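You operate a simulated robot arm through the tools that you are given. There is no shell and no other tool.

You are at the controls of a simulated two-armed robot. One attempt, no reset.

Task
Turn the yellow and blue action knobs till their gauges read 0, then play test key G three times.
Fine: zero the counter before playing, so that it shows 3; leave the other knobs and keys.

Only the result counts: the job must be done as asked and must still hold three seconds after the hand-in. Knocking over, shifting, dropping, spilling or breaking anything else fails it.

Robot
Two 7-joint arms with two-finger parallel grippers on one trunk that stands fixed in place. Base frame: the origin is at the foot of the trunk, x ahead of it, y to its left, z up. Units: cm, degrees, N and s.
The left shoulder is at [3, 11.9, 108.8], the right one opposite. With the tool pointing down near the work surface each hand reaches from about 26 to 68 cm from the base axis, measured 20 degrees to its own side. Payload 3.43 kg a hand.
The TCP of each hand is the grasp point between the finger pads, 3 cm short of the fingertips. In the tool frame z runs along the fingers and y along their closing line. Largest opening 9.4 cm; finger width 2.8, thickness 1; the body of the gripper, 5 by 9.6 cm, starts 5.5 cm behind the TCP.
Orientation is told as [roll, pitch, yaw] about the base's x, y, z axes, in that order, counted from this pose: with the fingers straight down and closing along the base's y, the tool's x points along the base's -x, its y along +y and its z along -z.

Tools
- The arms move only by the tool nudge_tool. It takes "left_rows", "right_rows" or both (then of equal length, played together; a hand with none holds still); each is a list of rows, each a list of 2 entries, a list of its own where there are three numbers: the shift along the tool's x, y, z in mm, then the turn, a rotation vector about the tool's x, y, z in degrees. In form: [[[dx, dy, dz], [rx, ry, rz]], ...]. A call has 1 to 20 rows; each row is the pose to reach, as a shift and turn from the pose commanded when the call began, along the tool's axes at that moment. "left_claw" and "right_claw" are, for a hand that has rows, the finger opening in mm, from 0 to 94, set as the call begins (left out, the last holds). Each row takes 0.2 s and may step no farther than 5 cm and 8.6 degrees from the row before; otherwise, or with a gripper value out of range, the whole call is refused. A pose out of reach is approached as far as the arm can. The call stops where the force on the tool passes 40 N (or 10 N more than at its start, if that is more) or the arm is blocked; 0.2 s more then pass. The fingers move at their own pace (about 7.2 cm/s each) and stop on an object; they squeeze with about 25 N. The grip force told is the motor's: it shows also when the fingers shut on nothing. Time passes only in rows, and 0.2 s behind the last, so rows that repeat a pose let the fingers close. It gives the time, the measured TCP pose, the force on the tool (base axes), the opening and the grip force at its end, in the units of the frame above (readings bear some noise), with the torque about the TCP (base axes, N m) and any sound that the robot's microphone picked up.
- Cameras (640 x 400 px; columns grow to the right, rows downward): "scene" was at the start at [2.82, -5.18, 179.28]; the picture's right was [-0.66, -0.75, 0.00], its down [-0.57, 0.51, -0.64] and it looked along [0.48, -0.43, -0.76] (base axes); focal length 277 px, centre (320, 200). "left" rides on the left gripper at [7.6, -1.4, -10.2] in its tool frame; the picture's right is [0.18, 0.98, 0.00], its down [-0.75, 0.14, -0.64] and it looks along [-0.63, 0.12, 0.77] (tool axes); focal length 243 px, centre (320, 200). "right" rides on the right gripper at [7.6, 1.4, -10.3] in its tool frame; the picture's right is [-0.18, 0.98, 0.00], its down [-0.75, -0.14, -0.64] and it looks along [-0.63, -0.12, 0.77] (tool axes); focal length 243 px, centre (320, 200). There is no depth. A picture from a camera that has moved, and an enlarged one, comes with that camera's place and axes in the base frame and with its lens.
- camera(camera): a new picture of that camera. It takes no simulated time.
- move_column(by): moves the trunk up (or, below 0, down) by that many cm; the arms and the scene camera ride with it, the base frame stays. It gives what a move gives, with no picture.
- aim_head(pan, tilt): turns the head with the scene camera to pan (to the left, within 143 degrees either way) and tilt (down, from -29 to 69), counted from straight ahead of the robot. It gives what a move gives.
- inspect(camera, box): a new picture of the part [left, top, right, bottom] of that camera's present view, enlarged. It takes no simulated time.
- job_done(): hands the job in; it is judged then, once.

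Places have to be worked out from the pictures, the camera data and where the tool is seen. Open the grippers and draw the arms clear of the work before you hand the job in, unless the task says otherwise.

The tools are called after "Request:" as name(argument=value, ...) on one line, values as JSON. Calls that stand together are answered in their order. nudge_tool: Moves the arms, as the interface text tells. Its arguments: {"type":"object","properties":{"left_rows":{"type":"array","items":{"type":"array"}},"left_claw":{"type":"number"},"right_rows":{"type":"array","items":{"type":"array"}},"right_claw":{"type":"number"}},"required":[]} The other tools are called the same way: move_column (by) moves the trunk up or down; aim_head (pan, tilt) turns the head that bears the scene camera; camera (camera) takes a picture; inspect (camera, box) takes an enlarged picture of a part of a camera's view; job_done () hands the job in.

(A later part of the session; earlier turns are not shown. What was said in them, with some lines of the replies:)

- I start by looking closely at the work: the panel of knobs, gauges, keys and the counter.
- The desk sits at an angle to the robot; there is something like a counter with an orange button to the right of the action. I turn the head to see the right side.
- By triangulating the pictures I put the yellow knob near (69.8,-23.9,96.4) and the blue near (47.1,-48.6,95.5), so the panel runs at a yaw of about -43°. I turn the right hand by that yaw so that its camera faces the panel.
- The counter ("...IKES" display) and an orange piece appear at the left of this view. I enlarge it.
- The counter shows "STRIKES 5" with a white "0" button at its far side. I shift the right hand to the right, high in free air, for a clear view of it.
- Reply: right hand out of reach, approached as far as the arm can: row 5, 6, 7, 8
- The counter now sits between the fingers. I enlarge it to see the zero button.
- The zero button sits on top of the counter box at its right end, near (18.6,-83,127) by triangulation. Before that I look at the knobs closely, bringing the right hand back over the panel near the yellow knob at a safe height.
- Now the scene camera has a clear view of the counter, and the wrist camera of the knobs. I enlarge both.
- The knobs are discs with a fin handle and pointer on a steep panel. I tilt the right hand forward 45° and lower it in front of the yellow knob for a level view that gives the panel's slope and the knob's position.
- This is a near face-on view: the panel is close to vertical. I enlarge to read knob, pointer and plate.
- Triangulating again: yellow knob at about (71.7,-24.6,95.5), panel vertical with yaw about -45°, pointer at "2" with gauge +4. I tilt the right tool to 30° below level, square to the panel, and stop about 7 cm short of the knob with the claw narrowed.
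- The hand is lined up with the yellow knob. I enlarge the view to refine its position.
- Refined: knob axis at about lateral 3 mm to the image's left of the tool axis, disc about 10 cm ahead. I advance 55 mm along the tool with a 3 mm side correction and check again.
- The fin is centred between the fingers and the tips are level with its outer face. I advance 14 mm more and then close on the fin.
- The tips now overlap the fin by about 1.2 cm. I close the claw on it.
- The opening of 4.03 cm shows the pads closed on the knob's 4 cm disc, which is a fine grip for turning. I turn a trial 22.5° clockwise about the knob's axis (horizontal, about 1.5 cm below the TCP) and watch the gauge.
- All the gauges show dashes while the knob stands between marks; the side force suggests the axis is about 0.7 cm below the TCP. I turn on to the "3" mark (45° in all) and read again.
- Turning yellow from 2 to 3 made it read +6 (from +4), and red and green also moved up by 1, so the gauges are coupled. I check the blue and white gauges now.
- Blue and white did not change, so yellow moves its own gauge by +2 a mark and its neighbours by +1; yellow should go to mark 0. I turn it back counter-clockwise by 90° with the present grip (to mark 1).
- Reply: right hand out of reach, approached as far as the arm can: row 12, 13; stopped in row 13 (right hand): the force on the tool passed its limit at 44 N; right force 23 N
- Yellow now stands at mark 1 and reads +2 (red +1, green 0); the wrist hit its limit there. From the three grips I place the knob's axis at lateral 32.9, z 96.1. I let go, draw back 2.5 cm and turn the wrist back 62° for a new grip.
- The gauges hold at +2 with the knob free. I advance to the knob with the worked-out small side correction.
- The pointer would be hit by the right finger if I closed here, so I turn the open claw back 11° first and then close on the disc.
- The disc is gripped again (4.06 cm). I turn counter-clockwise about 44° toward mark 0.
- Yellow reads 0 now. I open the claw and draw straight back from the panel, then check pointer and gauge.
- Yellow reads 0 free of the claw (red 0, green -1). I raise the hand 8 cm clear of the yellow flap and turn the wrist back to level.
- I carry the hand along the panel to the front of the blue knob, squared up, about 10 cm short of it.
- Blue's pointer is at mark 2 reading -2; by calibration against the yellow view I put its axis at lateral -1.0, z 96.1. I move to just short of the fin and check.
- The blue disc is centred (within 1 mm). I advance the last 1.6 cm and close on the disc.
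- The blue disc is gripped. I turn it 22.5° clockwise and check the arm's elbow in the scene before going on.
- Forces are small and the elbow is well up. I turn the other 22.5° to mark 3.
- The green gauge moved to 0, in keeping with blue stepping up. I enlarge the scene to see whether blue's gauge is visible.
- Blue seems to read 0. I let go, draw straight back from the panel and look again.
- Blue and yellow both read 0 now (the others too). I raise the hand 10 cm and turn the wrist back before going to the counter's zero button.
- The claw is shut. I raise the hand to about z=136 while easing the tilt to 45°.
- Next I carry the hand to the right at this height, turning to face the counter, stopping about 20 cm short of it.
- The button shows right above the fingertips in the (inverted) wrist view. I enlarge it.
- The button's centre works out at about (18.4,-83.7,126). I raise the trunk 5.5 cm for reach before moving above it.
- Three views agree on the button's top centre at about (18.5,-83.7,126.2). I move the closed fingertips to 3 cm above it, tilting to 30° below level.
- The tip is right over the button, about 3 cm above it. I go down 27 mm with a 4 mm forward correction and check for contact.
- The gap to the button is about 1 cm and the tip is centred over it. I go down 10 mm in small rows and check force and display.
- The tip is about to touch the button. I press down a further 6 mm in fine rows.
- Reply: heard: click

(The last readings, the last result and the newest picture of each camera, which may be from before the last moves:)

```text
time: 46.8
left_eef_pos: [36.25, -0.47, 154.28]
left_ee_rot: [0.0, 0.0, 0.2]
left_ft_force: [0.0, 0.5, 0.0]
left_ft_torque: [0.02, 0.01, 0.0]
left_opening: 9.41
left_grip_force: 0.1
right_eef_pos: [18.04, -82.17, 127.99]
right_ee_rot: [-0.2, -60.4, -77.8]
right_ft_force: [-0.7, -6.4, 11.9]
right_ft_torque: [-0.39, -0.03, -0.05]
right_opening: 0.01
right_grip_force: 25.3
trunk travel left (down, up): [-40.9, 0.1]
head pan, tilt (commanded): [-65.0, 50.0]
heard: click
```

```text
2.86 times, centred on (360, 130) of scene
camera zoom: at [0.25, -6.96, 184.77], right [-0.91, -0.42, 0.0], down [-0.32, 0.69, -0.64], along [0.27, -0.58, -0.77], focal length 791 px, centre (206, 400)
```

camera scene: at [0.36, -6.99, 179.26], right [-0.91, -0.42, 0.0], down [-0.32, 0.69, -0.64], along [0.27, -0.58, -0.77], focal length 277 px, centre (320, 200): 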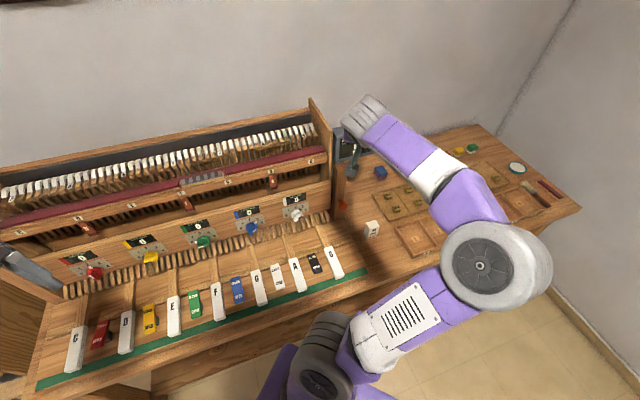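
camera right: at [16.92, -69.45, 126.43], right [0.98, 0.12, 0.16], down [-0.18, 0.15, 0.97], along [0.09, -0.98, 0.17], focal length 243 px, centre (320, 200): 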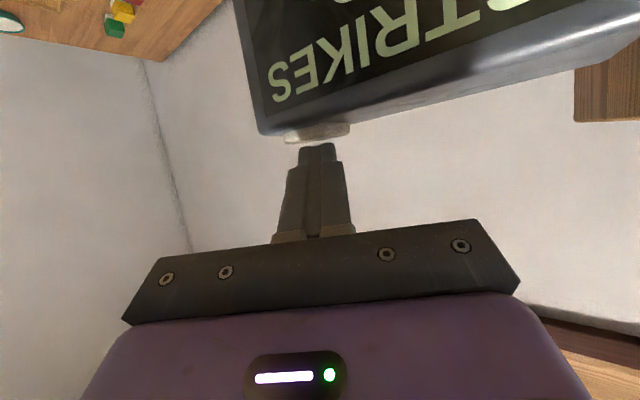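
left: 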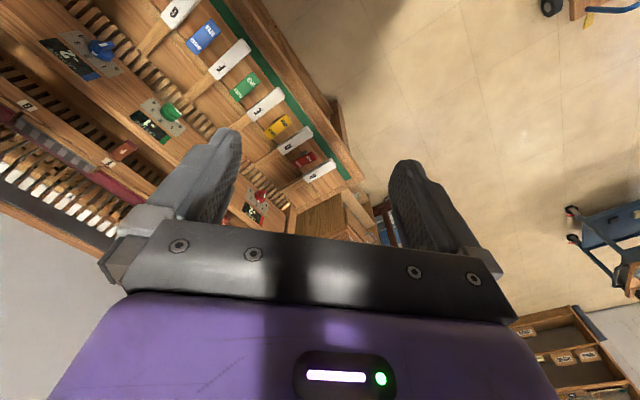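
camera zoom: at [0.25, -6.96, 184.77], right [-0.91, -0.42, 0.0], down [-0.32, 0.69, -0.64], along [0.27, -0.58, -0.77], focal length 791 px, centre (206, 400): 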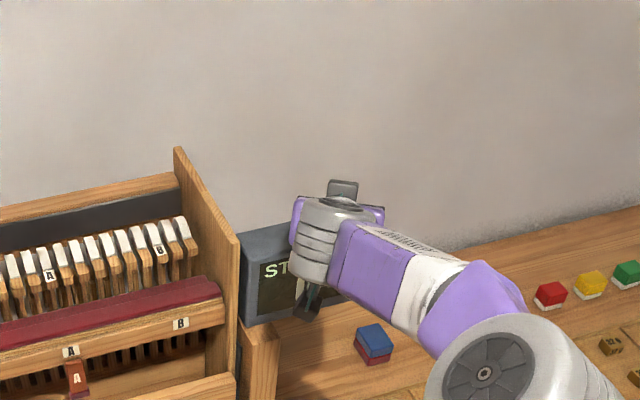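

A click was heard. I lift off and draw back to read the counter.

Request:
nudge_tool(right_rows=[[[-17, 0, -10], [0, 0, 0]], [[-43, 0, -25], [0, 0, 0]], [[-55, 0, -55], [0, 4, 0]], [[-55, 0, -95], [0, 8, 0]], [[-50, 0, -140], [0, 12, 0]], [[-45, 0, -185], [0, 16, 0]], [[-45, 0, -185], [0, 16, 0]]], right_claw=0)

Request:
camera(camera="right")

Request:
camera(camera="scene")

```text
time: 48.4
left_eef_pos: [36.4, -0.58, 154.2]
left_ee_rot: [-0.1, 0.0, 0.0]
left_ft_force: [0.4, -0.4, -0.2]
left_ft_torque: [-0.01, -0.01, -0.02]
left_opening: 9.42
left_grip_force: 0.1
right_eef_pos: [15.3, -68.7, 140.85]
right_ee_rot: [-0.2, -43.9, -77.7]
right_ft_force: [0.3, -0.4, 0.2]
right_ft_torque: [-0.02, -0.01, -0.01]
right_opening: 0.02
right_grip_force: 25.0
trunk travel left (down, up): [-40.9, 0.1]
head pan, tilt (commanded): [-65.0, 50.0]
```

```text
taken
camera right: at [14.12, -56.08, 142.95], right [0.99, 0.08, 0.13], down [-0.12, -0.12, 0.99], along [0.09, -0.99, -0.11], focal length 243 px, centre (320, 200)
```

right: 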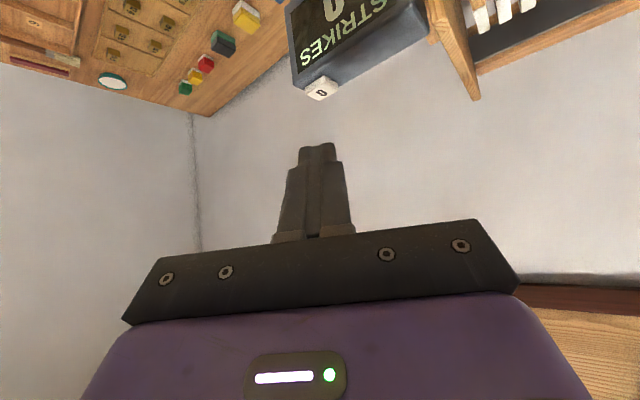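

```text
taken
camera scene: at [0.37, -7.15, 184.75], right [-0.91, -0.42, 0.0], down [-0.32, 0.69, -0.64], along [0.27, -0.58, -0.77], focal length 277 px, centre (320, 200)
```

scene: 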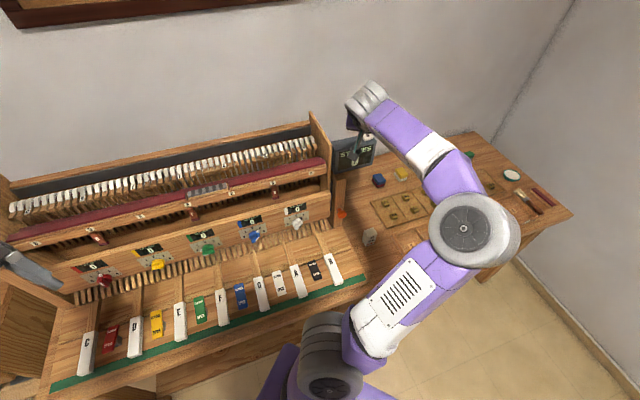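

The counter now seems to show 0. I enlarge the scene around key G and the counter.

Request:
inspect(camera="scene", box=[180, 200, 360, 320])

Request:
inspect(camera="right", box=[270, 0, 430, 110])

Request:
inspect(camera="left", box=[0, 0, 360, 240])

```text
3.33 times, centred on (270, 260) of scene
camera zoom: at [0.37, -7.15, 184.75], right [-0.91, -0.42, 0.0], down [-0.32, 0.69, -0.64], along [0.27, -0.58, -0.77], focal length 923 px, centre (487, 0)
```

zoom: 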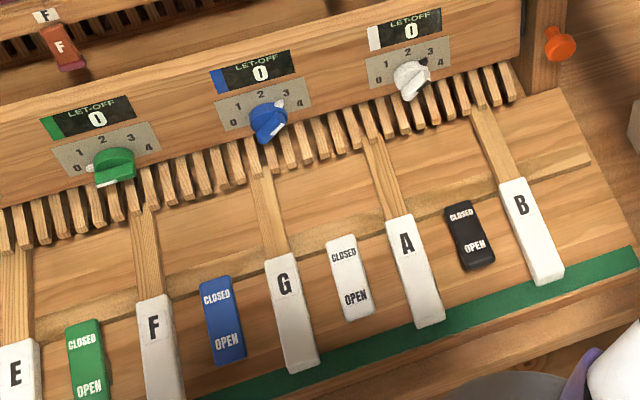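

```text
3.64 times, centred on (350, 55) of right
camera zoom: at [14.12, -56.08, 142.95], right [0.99, 0.08, 0.13], down [-0.12, -0.12, 0.99], along [0.09, -0.99, -0.11], focal length 882 px, centre (211, 727)
```

zoom: 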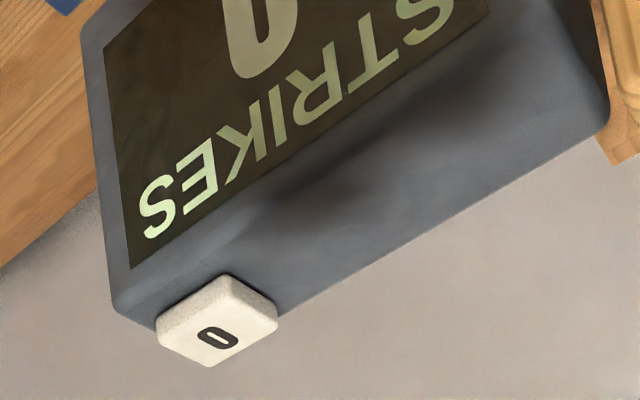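

```text
1.67 times, centred on (180, 120) of left
camera zoom: at [28.67, -2.1, 164.47], right [-0.19, 0.98, 0.0], down [0.75, 0.14, 0.64], along [0.63, 0.12, -0.77], focal length 404 px, centre (553, 333)
```

zoom: 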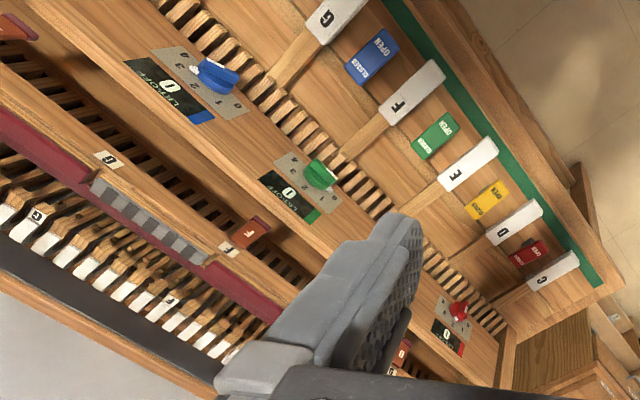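

The counter reads 0, and blue, green and white gauges read 0. I now bring the right hand back over key G (block centre line at lateral 1.65, from perp 40 to 53, top about z 91.5), with the tool turning straight down.

Request:
nudge_tool(right_rows=[[[25, 25, -24], [0, 4.4, 0]], [[49, 50, -48], [0, 8.8, 0]], [[74, 74, -71], [0, 13.2, 0]], [[98, 99, -95], [0, 17.6, 0]], [[123, 124, -119], [0, 22, 0]], [[148, 149, -143], [0, 26.4, 0]], [[172, 174, -167], [0, 30.8, 0]], [[197, 198, -190], [0, 35.2, 0]], [[221, 223, -214], [0, 39.6, 0]], [[246, 248, -238], [0, 44, 0]], [[246, 248, -238], [0, 44, 0]]], right_claw=0)

Request:
camera(camera="scene")

```text
time: 50.8
left_eef_pos: [36.3, -0.47, 154.23]
left_ee_rot: [0.0, 0.0, 0.1]
left_ft_force: [0.5, -0.5, -0.1]
left_ft_torque: [0.04, -0.03, -0.05]
left_opening: 9.37
left_grip_force: 0.0
right_eef_pos: [32.41, -30.14, 140.71]
right_ee_rot: [0.0, 0.0, -78.0]
right_ft_force: [-1.3, 0.1, 0.2]
right_ft_torque: [-0.02, -0.02, 0.04]
right_opening: 0.0
right_grip_force: 24.5
trunk travel left (down, up): [-40.9, 0.1]
head pan, tilt (commanded): [-65.0, 50.0]
```

```text
taken
camera scene: at [0.22, -7.11, 184.75], right [-0.91, -0.42, 0.0], down [-0.32, 0.69, -0.64], along [0.27, -0.58, -0.77], focal length 277 px, centre (320, 200)
```

scene: 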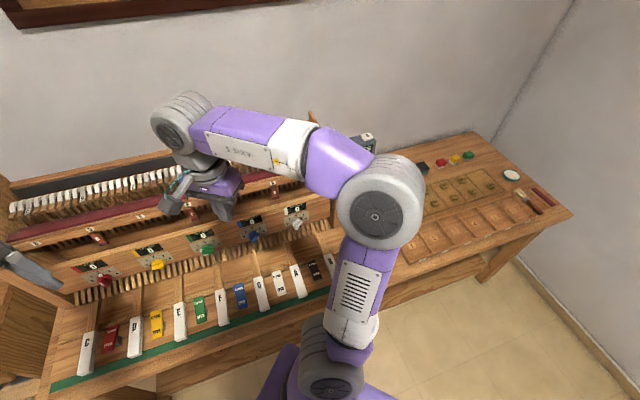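

Straight down over key G. I square the yaw to the desk and descend to about 10 cm above the key for a close look.

Request:
nudge_tool(right_rows=[[[0, 0, 40], [0, 0, -8.25]], [[0, 0, 85], [0, 0, -16.5]], [[0, 0, 130], [0, 0, -24.75]], [[0, 0, 175], [0, 0, -33]], [[0, 0, 220], [0, 0, -33]], [[0, 0, 265], [0, 0, -33]], [[0, 0, 310], [0, 0, -33]], [[0, 0, 355], [0, 0, -33]], [[0, 0, 355], [0, 0, -33]]], right_claw=0)

Request:
camera(camera="right")

Request:
camera(camera="scene")

```text
time: 52.8
left_eef_pos: [36.35, -0.38, 154.1]
left_ee_rot: [0.0, 0.0, 0.1]
left_ft_force: [-0.7, 0.1, 0.0]
left_ft_torque: [-0.01, -0.01, -0.02]
left_opening: 9.4
left_grip_force: 0.0
right_eef_pos: [32.23, -30.13, 105.11]
right_ee_rot: [-0.1, -0.1, -45.0]
right_ft_force: [0.1, -0.1, 0.0]
right_ft_torque: [0.02, 0.01, 0.04]
right_opening: 0.0
right_grip_force: 25.1
trunk travel left (down, up): [-40.9, 0.1]
head pan, tilt (commanded): [-65.0, 50.0]
```

```text
taken
camera right: at [28.04, -23.65, 115.48], right [0.82, 0.57, 0.0], down [0.43, -0.63, 0.64], along [0.36, -0.53, -0.77], focal length 243 px, centre (320, 200)
```

right: 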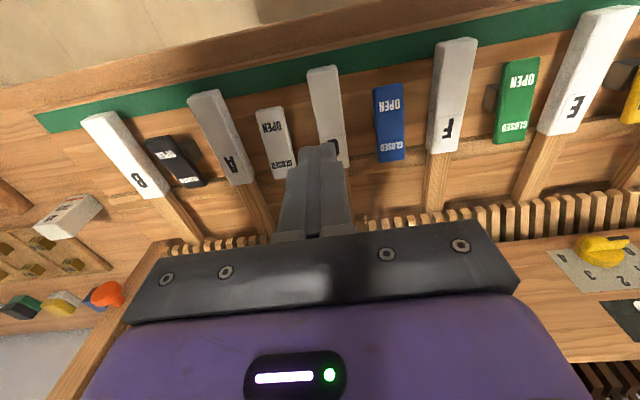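

```text
taken
camera scene: at [0.2, -6.97, 184.76], right [-0.91, -0.42, 0.0], down [-0.32, 0.69, -0.64], along [0.27, -0.58, -0.77], focal length 277 px, centre (320, 200)
```

scene: 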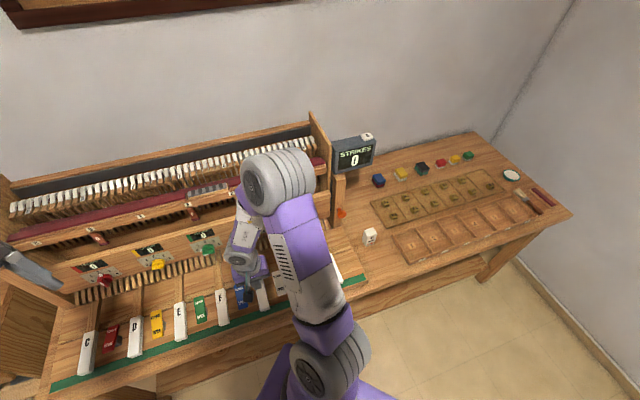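

The counter shows 0 in the scene view too. I enlarge the wrist view to centre the tip on key G.

Request:
inspect(camera="right", box=[240, 40, 400, 180])

```text
2.86 times, centred on (320, 110) of right
camera zoom: at [28.04, -23.65, 115.48], right [0.82, 0.57, 0.0], down [0.43, -0.63, 0.64], along [0.36, -0.53, -0.77], focal length 693 px, centre (320, 457)
```

zoom: 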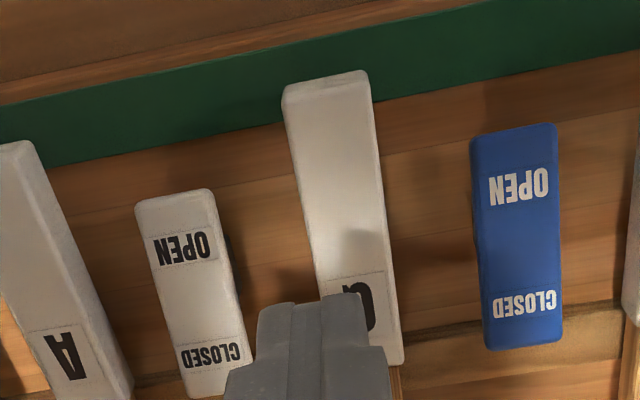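

The key's centre line is about 6 mm to +y of the tool axis. I shift that much and descend to about 2.5 cm above the key.

Request:
nudge_tool(right_rows=[[[0, 6, 40], [0, 0, 0]], [[0, 6, 80], [0, 0, 0]], [[0, 6, 80], [0, 0, 0]]], right_claw=0)

Request:
inspect(camera="right", box=[220, 40, 420, 200])

Request:
inspect(camera="scene", box=[190, 230, 330, 330])

```text
time: 53.6
left_eef_pos: [36.25, -0.64, 154.17]
left_ee_rot: [0.0, 0.1, 0.1]
left_ft_force: [0.4, -0.4, -0.6]
left_ft_torque: [-0.02, 0.01, 0.0]
left_opening: 9.39
left_grip_force: 0.0
right_eef_pos: [32.78, -29.86, 97.26]
right_ee_rot: [-0.2, -0.1, -45.0]
right_ft_force: [0.1, -0.1, 0.9]
right_ft_torque: [0.03, -0.02, -0.01]
right_opening: 0.01
right_grip_force: 24.5
trunk travel left (down, up): [-40.9, 0.1]
head pan, tilt (commanded): [-65.0, 50.0]
```

```text
2.50 times, centred on (320, 120) of right
camera zoom: at [28.5, -23.32, 107.55], right [0.83, 0.56, 0.0], down [0.43, -0.63, 0.64], along [0.36, -0.53, -0.77], focal length 606 px, centre (320, 400)
```

zoom: 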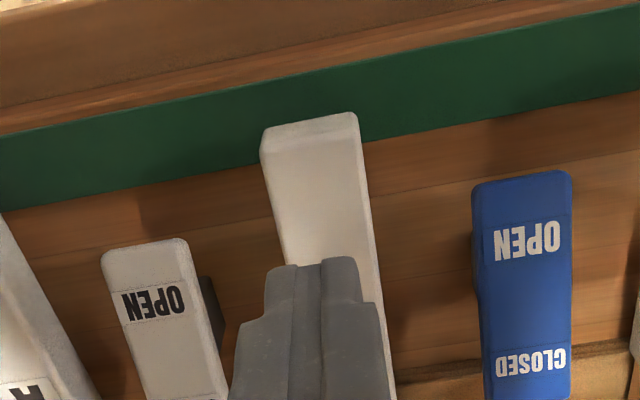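

```text
4.00 times, centred on (260, 280) of scene
camera zoom: at [0.25, -7.02, 184.76], right [-0.91, -0.42, 0.0], down [-0.32, 0.69, -0.64], along [0.27, -0.58, -0.77], focal length 1108 px, centre (560, -120)
```

zoom: 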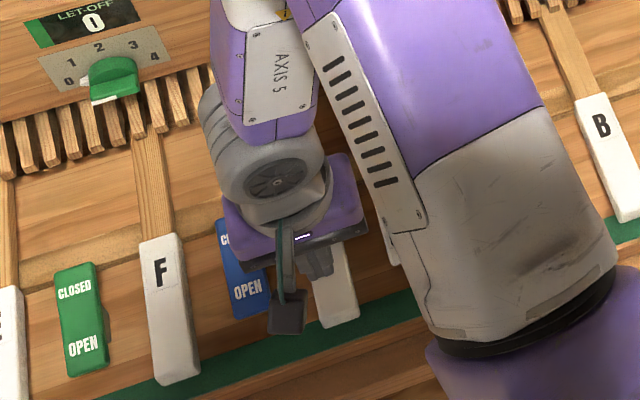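

The tip is centred on key G about 2.7 cm above it. I go down 30 mm in steps and watch the force and the microphone.

Request:
nudge_tool(right_rows=[[[0, 1.5, 8], [0, 0, 0]], [[0, 1.5, 16], [0, 0, 0]], [[0, 1.5, 22], [0, 0, 0]], [[0, 1.5, 26], [0, 0, 0]], [[0, 1.5, 30], [0, 0, 0]], [[0, 1.5, 30], [0, 0, 0]]], right_claw=0)

Request:
inspect(camera="right", box=[220, 40, 420, 200])

Request:
inspect(camera="scene", box=[310, 120, 410, 190])

```text
time: 55.0
left_eef_pos: [36.38, -0.43, 154.25]
left_ee_rot: [0.0, 0.1, 0.1]
left_ft_force: [-0.2, -0.5, 0.0]
left_ft_torque: [0.02, 0.0, -0.03]
left_opening: 9.41
left_grip_force: 0.0
right_eef_pos: [32.92, -29.67, 94.34]
right_ee_rot: [-0.1, -0.1, -45.0]
right_ft_force: [1.0, 0.5, -0.2]
right_ft_torque: [0.01, 0.02, 0.07]
right_opening: 0.01
right_grip_force: 24.8
trunk travel left (down, up): [-40.9, 0.1]
head pan, tilt (commanded): [-65.0, 50.0]
```

```text
2.50 times, centred on (320, 120) of right
camera zoom: at [28.59, -23.18, 104.58], right [0.82, 0.57, 0.0], down [0.43, -0.63, 0.64], along [0.36, -0.53, -0.77], focal length 606 px, centre (320, 400)
```

zoom: 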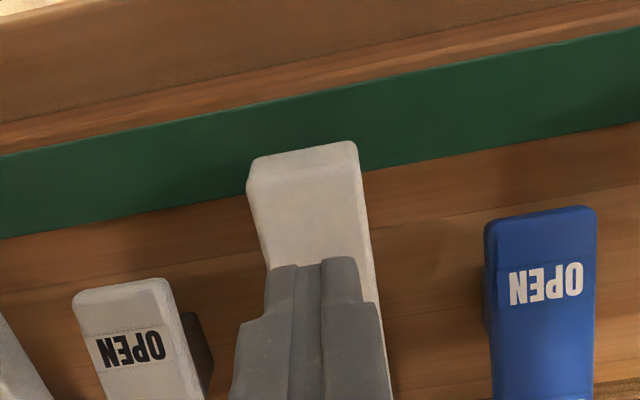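

```text
5.71 times, centred on (360, 155) of scene
camera zoom: at [0.3, -7.04, 184.76], right [-0.91, -0.42, 0.0], down [-0.32, 0.69, -0.64], along [0.27, -0.58, -0.77], focal length 1582 px, centre (91, 457)
```

zoom: 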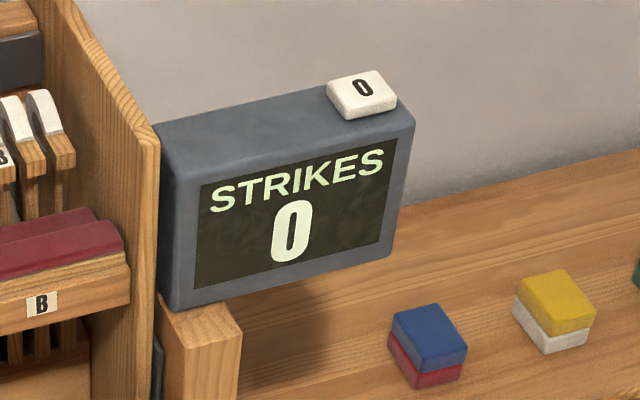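

No contact yet with the tip at z 91.3; the counter is in clear view at 0. I go down 8 mm more in 2 mm rows.

Request:
nudge_tool(right_rows=[[[0, 0, 2], [0, 0, 0]], [[0, 0, 4], [0, 0, 0]], [[0, 0, 6], [0, 0, 0]], [[0, 0, 8], [0, 0, 0]], [[0, 0, 8], [0, 0, 0]]], right_claw=0)

Request:
inspect(camera="scene", box=[310, 120, 410, 190])

Request:
inspect(camera="right", box=[220, 40, 420, 200])

```text
time: 56.2
left_eef_pos: [36.35, -0.6, 154.18]
left_ee_rot: [0.0, 0.0, 0.0]
left_ft_force: [1.3, 0.2, -0.8]
left_ft_torque: [0.0, 0.02, -0.01]
left_opening: 9.4
left_grip_force: 0.0
right_eef_pos: [32.8, -29.69, 93.4]
right_ee_rot: [-0.1, -0.1, -45.1]
right_ft_force: [0.0, 0.7, 0.3]
right_ft_torque: [0.0, 0.01, 0.0]
right_opening: 0.0
right_grip_force: 25.0
trunk travel left (down, up): [-40.9, 0.1]
head pan, tilt (commanded): [-65.0, 50.0]
```

```text
5.71 times, centred on (360, 155) of scene
camera zoom: at [0.3, -7.04, 184.76], right [-0.91, -0.42, 0.0], down [-0.32, 0.69, -0.64], along [0.27, -0.58, -0.77], focal length 1582 px, centre (91, 457)
```

zoom: 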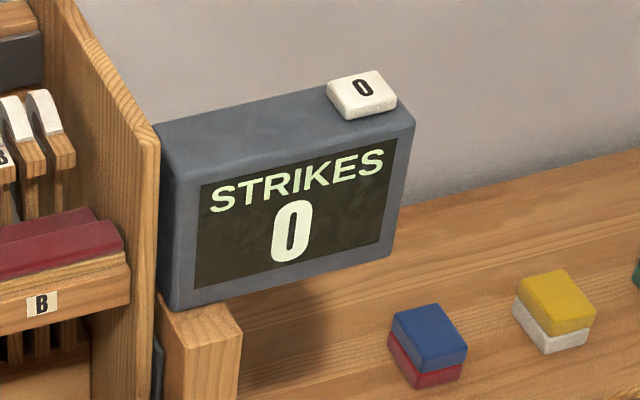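

```text
2.50 times, centred on (320, 120) of right
camera zoom: at [28.55, -23.19, 103.76], right [0.82, 0.57, 0.0], down [0.43, -0.63, 0.64], along [0.36, -0.53, -0.77], focal length 606 px, centre (320, 400)
```

zoom: 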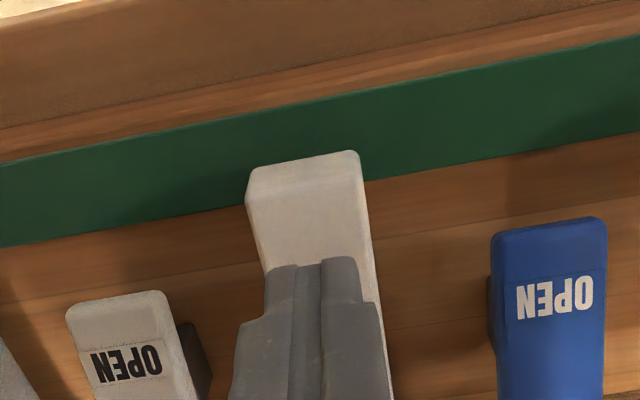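

Still no contact at tip z 90.4. I go on 8 mm more in 2 mm rows.

Request:
nudge_tool(right_rows=[[[0, 0, 2], [0, 0, 0]], [[0, 0, 4], [0, 0, 0]], [[0, 0, 6], [0, 0, 0]], [[0, 0, 8], [0, 0, 0]], [[0, 0, 8], [0, 0, 0]]], right_claw=0)

Request:
inspect(camera="scene", box=[310, 120, 410, 190])

Request:
inspect(camera="right", box=[220, 40, 420, 200])

```text
time: 57.4
left_eef_pos: [36.29, -0.54, 154.28]
left_ee_rot: [0.0, 0.0, 0.0]
left_ft_force: [0.4, 0.0, 0.3]
left_ft_torque: [0.02, 0.0, -0.02]
left_opening: 9.4
left_grip_force: 0.0
right_eef_pos: [32.86, -29.56, 92.71]
right_ee_rot: [-0.1, -0.1, -44.9]
right_ft_force: [0.4, -0.6, -0.3]
right_ft_torque: [0.06, -0.03, 0.01]
right_opening: 0.01
right_grip_force: 24.9
trunk travel left (down, up): [-40.9, 0.1]
head pan, tilt (commanded): [-65.0, 50.0]
```

```text
5.71 times, centred on (360, 155) of scene
camera zoom: at [0.3, -7.04, 184.76], right [-0.91, -0.42, 0.0], down [-0.32, 0.69, -0.64], along [0.27, -0.58, -0.77], focal length 1582 px, centre (91, 457)
```

zoom: 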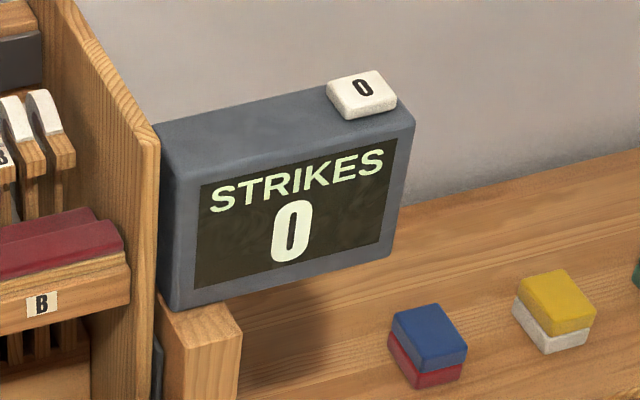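

```text
2.50 times, centred on (320, 120) of right
camera zoom: at [28.57, -23.23, 102.99], right [0.82, 0.57, 0.0], down [0.43, -0.63, 0.64], along [0.36, -0.53, -0.77], focal length 606 px, centre (320, 400)
```

zoom: 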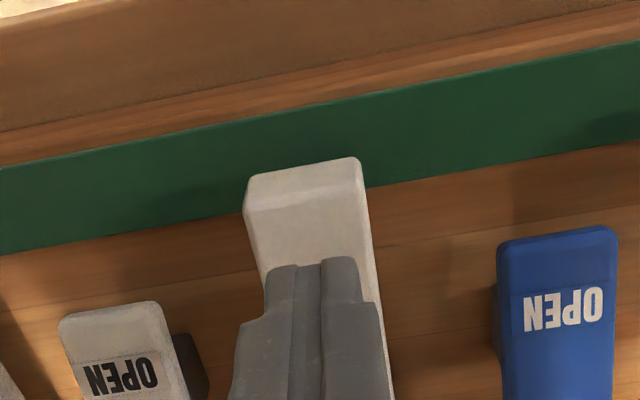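

Still free at tip z 89.7. I continue down in 2 mm rows.

Request:
nudge_tool(right_rows=[[[0, 0, 2], [0, 0, 0]], [[0, 0, 4], [0, 0, 0]], [[0, 0, 6], [0, 0, 0]], [[0, 0, 8], [0, 0, 0]], [[0, 0, 8], [0, 0, 0]]], right_claw=0)

Request:
inspect(camera="scene", box=[310, 120, 410, 190])

Request:
inspect(camera="right", box=[220, 40, 420, 200])

```text
time: 58.6
left_eef_pos: [36.26, -0.56, 154.2]
left_ee_rot: [0.0, -0.1, 0.0]
left_ft_force: [0.0, 0.2, 0.4]
left_ft_torque: [-0.02, -0.02, -0.03]
left_opening: 9.39
left_grip_force: 0.1
right_eef_pos: [32.91, -29.64, 91.76]
right_ee_rot: [-0.2, -0.1, -45.1]
right_ft_force: [0.1, -0.3, 1.0]
right_ft_torque: [0.01, -0.01, -0.02]
right_opening: 0.0
right_grip_force: 25.6
trunk travel left (down, up): [-40.9, 0.1]
head pan, tilt (commanded): [-65.0, 50.0]
```

```text
5.71 times, centred on (360, 155) of scene
camera zoom: at [0.3, -7.04, 184.76], right [-0.91, -0.42, 0.0], down [-0.32, 0.69, -0.64], along [0.27, -0.58, -0.77], focal length 1582 px, centre (91, 457)
```

zoom: 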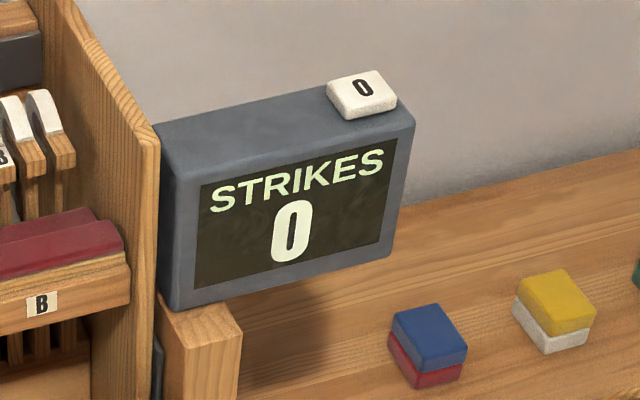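

```text
2.50 times, centred on (320, 120) of right
camera zoom: at [28.58, -23.21, 102.17], right [0.83, 0.56, 0.0], down [0.43, -0.63, 0.64], along [0.36, -0.53, -0.77], focal length 606 px, centre (320, 400)
```

zoom: 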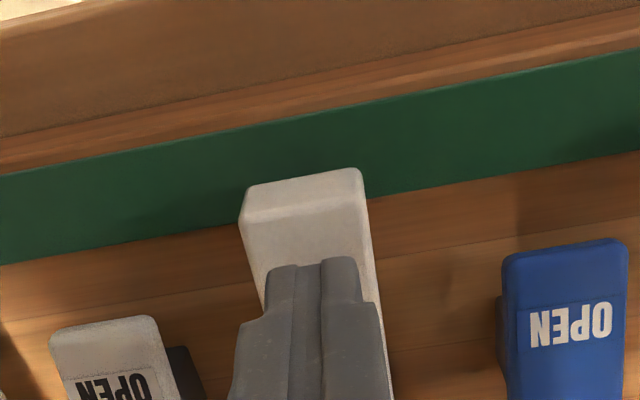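

Tip at z 88.8 and still nearing the key. I continue the slow descent.

Request:
nudge_tool(right_rows=[[[0, 0, 2], [0, 0, 0]], [[0, 0, 4], [0, 0, 0]], [[0, 0, 6], [0, 0, 0]], [[0, 0, 8], [0, 0, 0]], [[0, 0, 8], [0, 0, 0]]], right_claw=0)

Request:
inspect(camera="scene", box=[310, 120, 410, 190])

Request:
inspect(camera="right", box=[220, 40, 420, 200])

```text
time: 59.8
left_eef_pos: [36.41, -0.51, 154.2]
left_ee_rot: [0.1, 0.0, 0.0]
left_ft_force: [0.3, 0.7, 0.0]
left_ft_torque: [0.01, 0.02, 0.01]
left_opening: 9.39
left_grip_force: 0.0
right_eef_pos: [32.85, -29.75, 91.05]
right_ee_rot: [-0.1, -0.1, -45.0]
right_ft_force: [0.2, -0.6, 0.6]
right_ft_torque: [-0.01, 0.01, 0.0]
right_opening: 0.03
right_grip_force: 25.1
trunk travel left (down, up): [-40.9, 0.1]
head pan, tilt (commanded): [-65.0, 50.0]
```

```text
5.71 times, centred on (360, 155) of scene
camera zoom: at [0.3, -7.04, 184.76], right [-0.91, -0.42, 0.0], down [-0.32, 0.69, -0.64], along [0.27, -0.58, -0.77], focal length 1582 px, centre (91, 457)
```

zoom: 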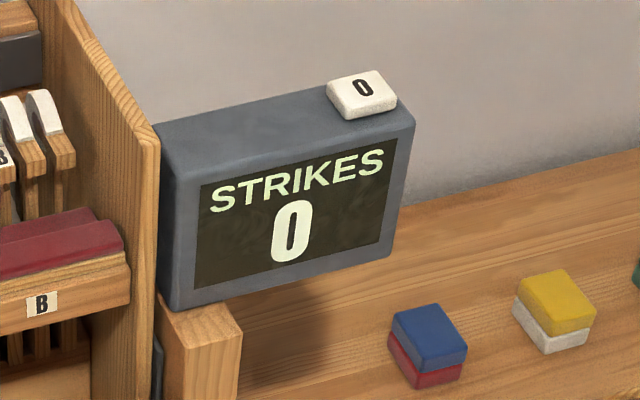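

```text
2.50 times, centred on (320, 120) of right
camera zoom: at [28.58, -23.2, 101.36], right [0.83, 0.56, 0.0], down [0.43, -0.63, 0.64], along [0.36, -0.53, -0.77], focal length 606 px, centre (320, 400)
```

zoom: 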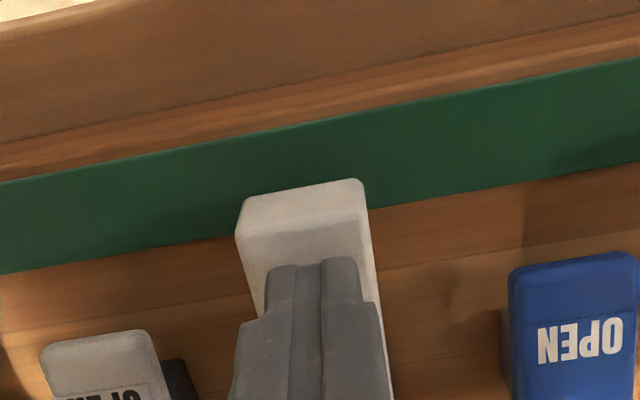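

By triangulation of the key's front edge the key top is nearer z 86.5. I go down 12 mm more in 3 mm rows.

Request:
nudge_tool(right_rows=[[[0, 0, 3], [0, 0, 0]], [[0, 0, 6], [0, 0, 0]], [[0, 0, 9], [0, 0, 0]], [[0, 0, 12], [0, 0, 0]], [[0, 0, 12], [0, 0, 0]]], right_claw=0)

Request:
inspect(camera="scene", box=[310, 120, 410, 190])

Request:
inspect(camera="right", box=[220, 40, 420, 200])

```text
time: 61.0
left_eef_pos: [36.34, -0.6, 154.15]
left_ee_rot: [0.0, 0.0, 0.0]
left_ft_force: [0.6, -0.5, -0.2]
left_ft_torque: [0.01, -0.01, 0.02]
left_opening: 9.4
left_grip_force: 0.0
right_eef_pos: [32.87, -29.61, 89.95]
right_ee_rot: [-0.1, -0.1, -45.1]
right_ft_force: [0.2, 0.0, 0.3]
right_ft_torque: [0.0, 0.03, -0.02]
right_opening: 0.01
right_grip_force: 24.6
trunk travel left (down, up): [-40.9, 0.1]
head pan, tilt (commanded): [-65.0, 50.0]
```

```text
5.71 times, centred on (360, 155) of scene
camera zoom: at [0.3, -7.03, 184.76], right [-0.91, -0.42, 0.0], down [-0.32, 0.69, -0.64], along [0.27, -0.58, -0.77], focal length 1582 px, centre (91, 457)
```

zoom: 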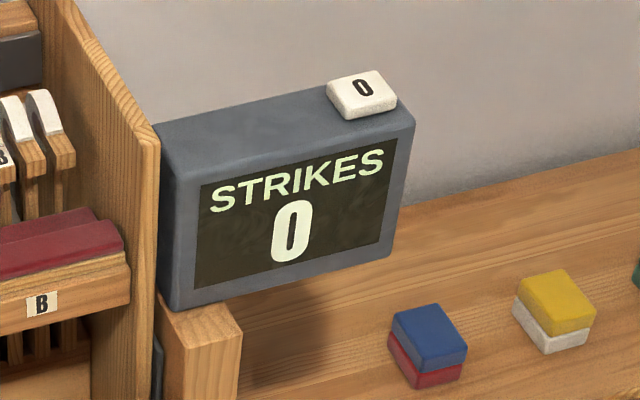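

```text
2.50 times, centred on (320, 120) of right
camera zoom: at [28.58, -23.22, 100.17], right [0.83, 0.56, 0.0], down [0.43, -0.63, 0.64], along [0.36, -0.53, -0.77], focal length 606 px, centre (320, 400)
```

zoom: 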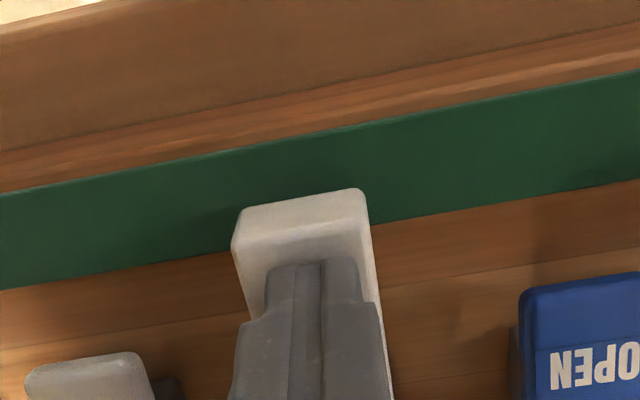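

Tip at z 86.9, the contact shadow is closing. I continue 10 mm in 2 mm rows.

Request:
nudge_tool(right_rows=[[[0, 0, 2], [0, 0, 0]], [[0, 0, 4], [0, 0, 0]], [[0, 0, 6], [0, 0, 0]], [[0, 0, 8], [0, 0, 0]], [[0, 0, 10], [0, 0, 0]], [[0, 0, 10], [0, 0, 0]]], right_claw=0)

Request:
inspect(camera="scene", box=[310, 120, 410, 190])

Request:
inspect(camera="right", box=[220, 40, 420, 200])

```text
time: 62.4
left_eef_pos: [36.19, -0.26, 154.35]
left_ee_rot: [0.0, -0.1, 0.2]
left_ft_force: [0.1, -0.5, 0.9]
left_ft_torque: [0.01, -0.01, -0.01]
left_opening: 9.42
left_grip_force: 0.1
right_eef_pos: [32.8, -29.69, 89.0]
right_ee_rot: [0.0, -0.4, -45.0]
right_ft_force: [-2.2, -0.4, 35.4]
right_ft_torque: [-0.36, -0.27, 0.12]
right_opening: 0.0
right_grip_force: 25.1
trunk travel left (down, up): [-40.9, 0.1]
head pan, tilt (commanded): [-65.0, 50.0]
heard: click
```

```text
5.71 times, centred on (360, 155) of scene
camera zoom: at [0.02, -6.82, 184.79], right [-0.91, -0.42, 0.0], down [-0.32, 0.69, -0.64], along [0.27, -0.58, -0.76], focal length 1582 px, centre (91, 457)
```

zoom: 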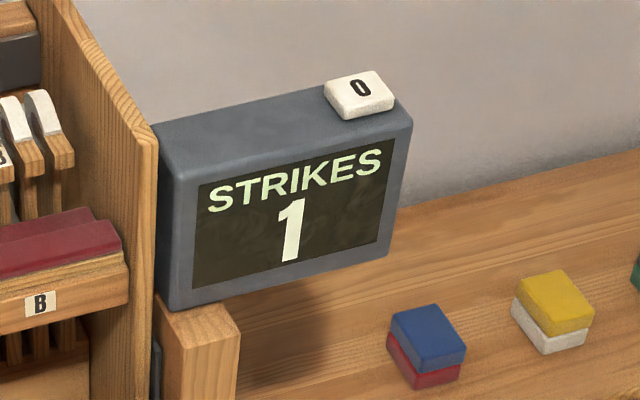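

```text
2.50 times, centred on (320, 120) of right
camera zoom: at [28.51, -23.15, 99.31], right [0.82, 0.57, 0.0], down [0.43, -0.63, 0.65], along [0.37, -0.53, -0.76], focal length 606 px, centre (320, 400)
```

zoom: 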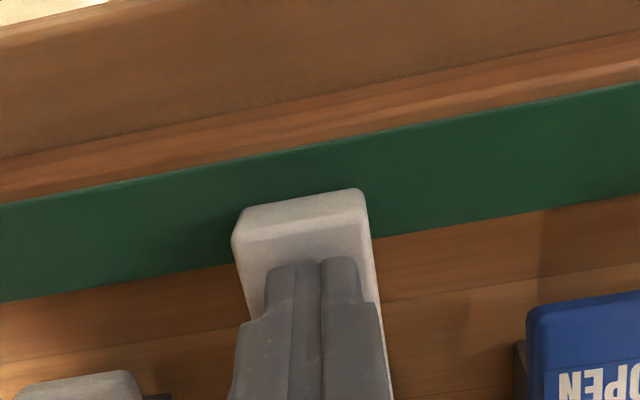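

The counter shows 1 after a click. I lift 20 mm to let the key rise fully, and check.

Request:
nudge_tool(right_rows=[[[0, 0, -5], [0, 0, 0]], [[0, 0, -10], [0, 0, 0]], [[0, 0, -15], [0, 0, 0]], [[0, 0, -20], [0, 0, 0]], [[0, 0, -20], [0, 0, 0]]], right_claw=0)

Request:
inspect(camera="scene", box=[310, 120, 410, 190])

Request:
inspect(camera="right", box=[220, 40, 420, 200])

```text
time: 63.6
left_eef_pos: [36.39, -0.46, 154.22]
left_ee_rot: [-0.1, 0.1, 0.1]
left_ft_force: [0.2, 0.1, 0.8]
left_ft_torque: [0.0, -0.02, 0.0]
left_opening: 9.39
left_grip_force: 0.1
right_eef_pos: [32.79, -29.68, 90.87]
right_ee_rot: [-0.1, -0.1, -45.0]
right_ft_force: [0.6, 0.0, -0.2]
right_ft_torque: [0.01, -0.03, 0.05]
right_opening: 0.0
right_grip_force: 24.8
trunk travel left (down, up): [-40.9, 0.1]
head pan, tilt (commanded): [-65.0, 50.0]
```

```text
5.71 times, centred on (360, 155) of scene
camera zoom: at [0.3, -7.04, 184.76], right [-0.91, -0.42, 0.0], down [-0.32, 0.69, -0.64], along [0.27, -0.58, -0.77], focal length 1582 px, centre (91, 457)
```

zoom: 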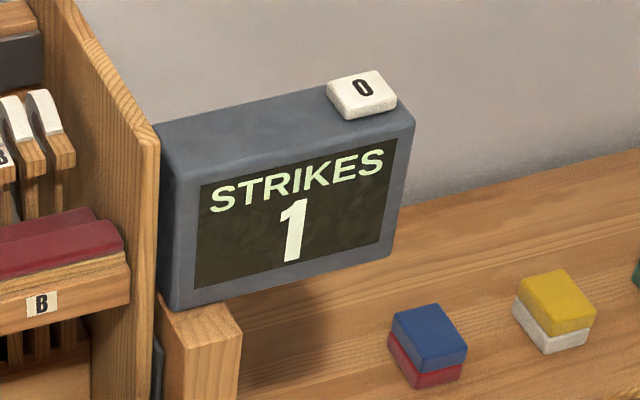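

```text
2.50 times, centred on (320, 120) of right
camera zoom: at [28.57, -23.21, 101.19], right [0.82, 0.57, 0.0], down [0.43, -0.63, 0.64], along [0.36, -0.53, -0.77], focal length 606 px, centre (320, 400)
```

zoom: 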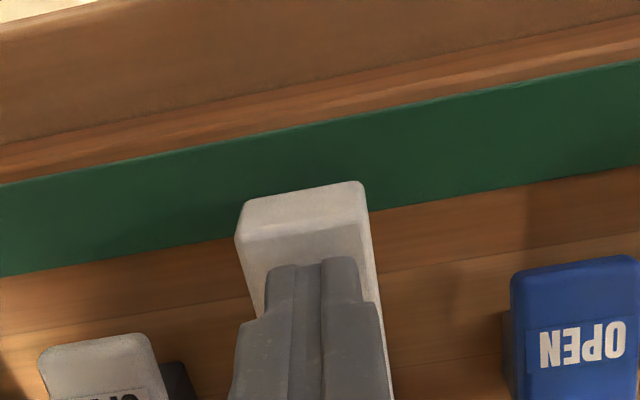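

Still 1 with the key free. Second press of G: down the same way and back up in one call.

Request:
nudge_tool(right_rows=[[[0, 0, 5], [0, 0, 0]], [[0, 0, 9], [0, 0, 0]], [[0, 0, 12], [0, 0, 0]], [[0, 0, 14], [0, 0, 0]], [[0, 0, 16], [0, 0, 0]], [[0, 0, 18], [0, 0, 0]], [[0, 0, 19.5], [0, 0, 0]], [[0, 0, 19.5], [0, 0, 0]], [[0, 0, 14], [0, 0, 0]], [[0, 0, 8], [0, 0, 0]], [[0, 0, 0], [0, 0, 0]], [[0, 0, 0], [0, 0, 0]]], right_claw=0)

Request:
inspect(camera="scene", box=[310, 120, 410, 190])

```text
time: 66.2
left_eef_pos: [36.39, -0.43, 154.16]
left_ee_rot: [0.0, 0.0, 0.1]
left_ft_force: [-0.1, -0.5, 0.2]
left_ft_torque: [0.03, 0.02, -0.02]
left_opening: 9.38
left_grip_force: 0.1
right_eef_pos: [32.74, -29.6, 90.88]
right_ee_rot: [-0.2, -0.1, -45.0]
right_ft_force: [-0.6, -0.2, -0.6]
right_ft_torque: [0.0, 0.02, 0.0]
right_opening: 0.0
right_grip_force: 25.3
trunk travel left (down, up): [-40.9, 0.1]
head pan, tilt (commanded): [-65.0, 50.0]
heard: click
```

```text
5.71 times, centred on (360, 155) of scene
camera zoom: at [0.29, -7.03, 184.76], right [-0.91, -0.42, 0.0], down [-0.32, 0.69, -0.64], along [0.27, -0.58, -0.77], focal length 1582 px, centre (91, 457)
```

zoom: 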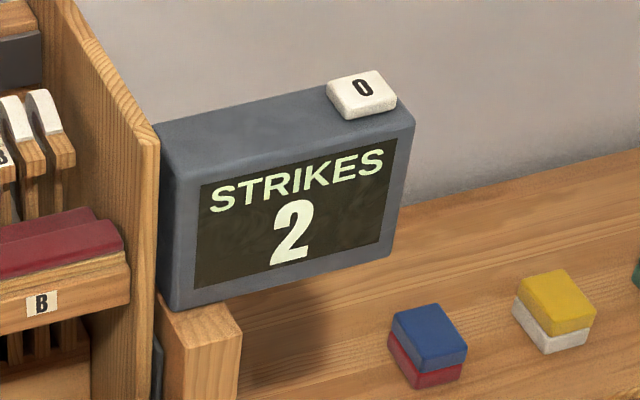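

The counter shows 2. Third and last press, done the same way.

Request:
nudge_tool(right_rows=[[[0, 0, 5], [0, 0, 0]], [[0, 0, 9], [0, 0, 0]], [[0, 0, 12], [0, 0, 0]], [[0, 0, 14], [0, 0, 0]], [[0, 0, 16], [0, 0, 0]], [[0, 0, 18], [0, 0, 0]], [[0, 0, 19.5], [0, 0, 0]], [[0, 0, 19.5], [0, 0, 0]], [[0, 0, 14], [0, 0, 0]], [[0, 0, 8], [0, 0, 0]], [[0, 0, 0], [0, 0, 0]], [[0, 0, 0], [0, 0, 0]]], right_claw=0)

Request:
inspect(camera="scene", box=[310, 120, 410, 190])

```text
time: 68.8
left_eef_pos: [36.41, -0.51, 154.21]
left_ee_rot: [0.0, 0.1, 0.1]
left_ft_force: [-0.5, -0.1, -0.2]
left_ft_torque: [0.02, 0.0, -0.02]
left_opening: 9.39
left_grip_force: 0.0
right_eef_pos: [32.82, -29.68, 90.73]
right_ee_rot: [-0.2, -0.1, -45.0]
right_ft_force: [-0.6, 0.7, 0.3]
right_ft_torque: [-0.01, 0.01, 0.0]
right_opening: 0.02
right_grip_force: 25.1
trunk travel left (down, up): [-40.9, 0.1]
head pan, tilt (commanded): [-65.0, 50.0]
heard: click
```

```text
5.71 times, centred on (360, 155) of scene
camera zoom: at [0.3, -7.04, 184.76], right [-0.91, -0.42, 0.0], down [-0.32, 0.69, -0.64], along [0.27, -0.58, -0.77], focal length 1582 px, centre (91, 457)
```

zoom: 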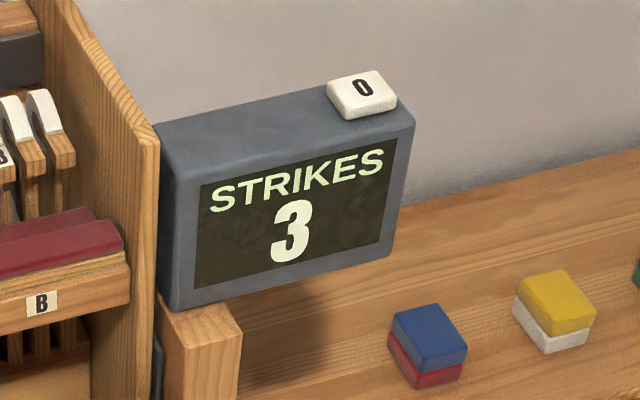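

The counter shows 3. I raise the right hand straight up, well clear of the keys, before opening the claw.

Request:
nudge_tool(right_rows=[[[0, 0, -40], [0, 0, 0]], [[0, 0, -85], [0, 0, 0]], [[0, 0, -130], [0, 0, 0]], [[0, 0, -175], [0, 0, 0]], [[0, 0, -220], [0, 0, 0]], [[0, 0, -265], [0, 0, 0]], [[0, 0, -310], [0, 0, 0]], [[0, 0, -355], [0, 0, 0]], [[0, 0, -400], [0, 0, 0]], [[0, 0, -440], [0, 0, 0]], [[0, 0, -440], [0, 0, 0]]], right_claw=0)

Request:
nudge_tool(right_rows=[[[20, 0, -10], [0, 0, 0]], [[40, 0, -20], [0, 0, 0]], [[60, 0, -30], [0, 0, 0]], [[60, 0, -30], [0, 0, 0]], [[60, 0, -30], [0, 0, 0]]], right_claw=94)

Request:
camera(camera="scene")

Request:
camera(camera="right")

```text
time: 71.2
left_eef_pos: [36.34, -0.44, 154.22]
left_ee_rot: [0.0, 0.0, 0.1]
left_ft_force: [0.8, 0.1, -0.3]
left_ft_torque: [-0.04, 0.0, 0.01]
left_opening: 9.38
left_grip_force: 0.1
right_eef_pos: [32.98, -29.46, 135.0]
right_ee_rot: [-0.3, -0.1, -44.9]
right_ft_force: [0.6, -0.1, -0.2]
right_ft_torque: [0.01, -0.02, -0.02]
right_opening: 0.0
right_grip_force: 25.1
trunk travel left (down, up): [-40.9, 0.1]
head pan, tilt (commanded): [-65.0, 50.0]
```

```text
time: 72.4
left_eef_pos: [36.32, -0.49, 154.23]
left_ee_rot: [0.0, 0.0, 0.1]
left_ft_force: [0.2, -0.3, 0.0]
left_ft_torque: [-0.01, 0.01, 0.01]
left_opening: 9.4
left_grip_force: 0.1
right_eef_pos: [28.55, -25.24, 137.81]
right_ee_rot: [-0.1, -0.1, -45.0]
right_ft_force: [-0.3, 0.1, -0.7]
right_ft_torque: [0.0, -0.02, 0.0]
right_opening: 9.41
right_grip_force: 0.1
trunk travel left (down, up): [-40.9, 0.1]
head pan, tilt (commanded): [-65.0, 50.0]
```

```text
taken
camera scene: at [0.3, -7.03, 184.76], right [-0.91, -0.42, 0.0], down [-0.32, 0.69, -0.64], along [0.27, -0.58, -0.77], focal length 277 px, centre (320, 200)
```

scene: 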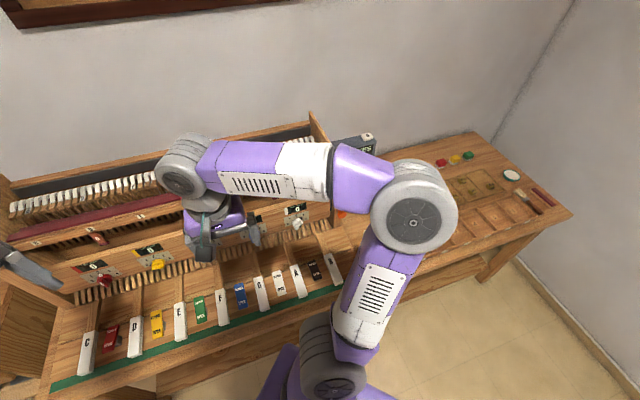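

```text
taken
camera right: at [24.37, -18.8, 148.14], right [0.82, 0.57, 0.0], down [0.43, -0.63, 0.64], along [0.36, -0.53, -0.77], focal length 243 px, centre (320, 200)
```

right: 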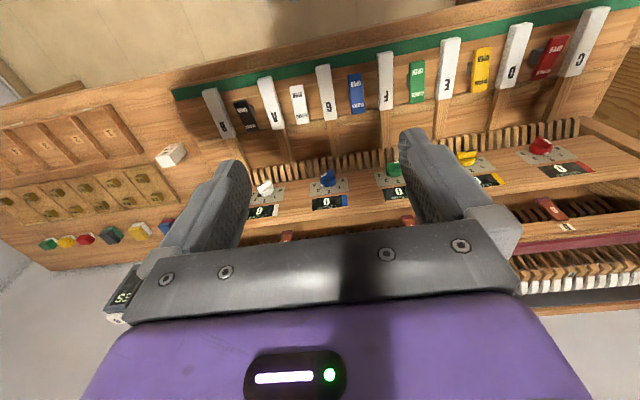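

I make a last check of the gauges and keys from the wrist camera before handing in.

Request:
inspect(camera="right", box=[230, 130, 410, 230])

Request:
inspect(camera="scene", box=[30, 190, 350, 390])

Request:
inspect(camera="left", box=[0, 0, 360, 240])

```text
3.56 times, centred on (320, 180) of right
camera zoom: at [24.37, -18.8, 148.14], right [0.82, 0.57, 0.0], down [0.43, -0.63, 0.64], along [0.36, -0.53, -0.77], focal length 863 px, centre (320, 271)
```

zoom: 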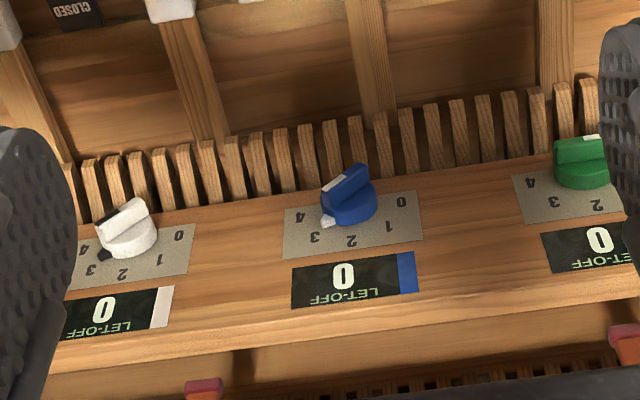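

```text
2.00 times, centred on (190, 290) of scene
camera zoom: at [0.3, -7.03, 184.76], right [-0.91, -0.42, 0.0], down [-0.32, 0.69, -0.64], along [0.27, -0.58, -0.77], focal length 554 px, centre (580, 20)
```

zoom: 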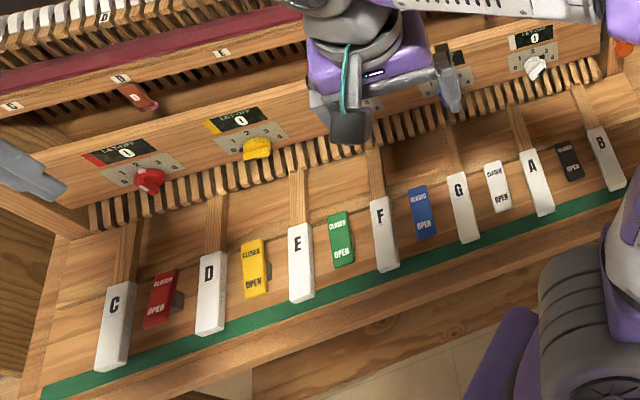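

```text
1.67 times, centred on (180, 120) of left
camera zoom: at [28.62, -1.99, 164.48], right [-0.19, 0.98, 0.0], down [0.75, 0.14, 0.64], along [0.63, 0.12, -0.77], focal length 404 px, centre (553, 333)
```

zoom: 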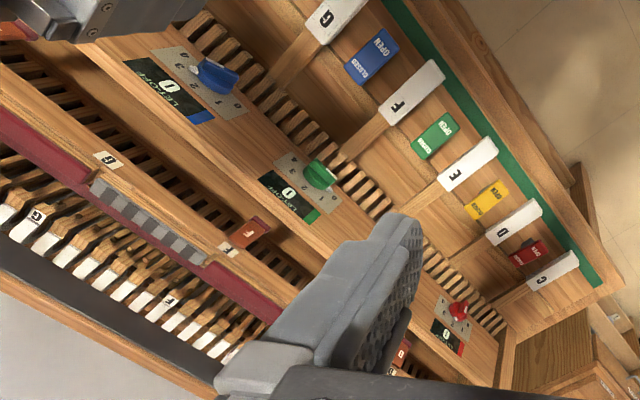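

Every gauge, yellow and blue included, reads 0. The counter shows 3, the other knobs and keys are where they were, and both claws are open and high above the work. I hand the job in.

Request:
job_done()

```text
The job is handed in.
```

The job is handed in. The yellow and blue gauges read 0, and key G was played three times. I zeroed the counter before playing, and it now shows 3.

- **Knobs:** Yellow now stands at mark 0 and blue at mark 3. The gauges are coupled, so red, green and white also changed and now read 0, though I didn't touch their knobs.
- **Force stop:** While I was turning yellow, the right wrist reached the end of its reach and the move stopped at 44 N. I let go, took a new grip and finished the turn, and the knob held its setting.
- **Counter and key:** The counter read 5 at the start. I pressed its zero button once, then it went up by one with each press of G.
- **At hand-in:** Both hands were open and well above the work, and I saw nothing else moved or knocked over.
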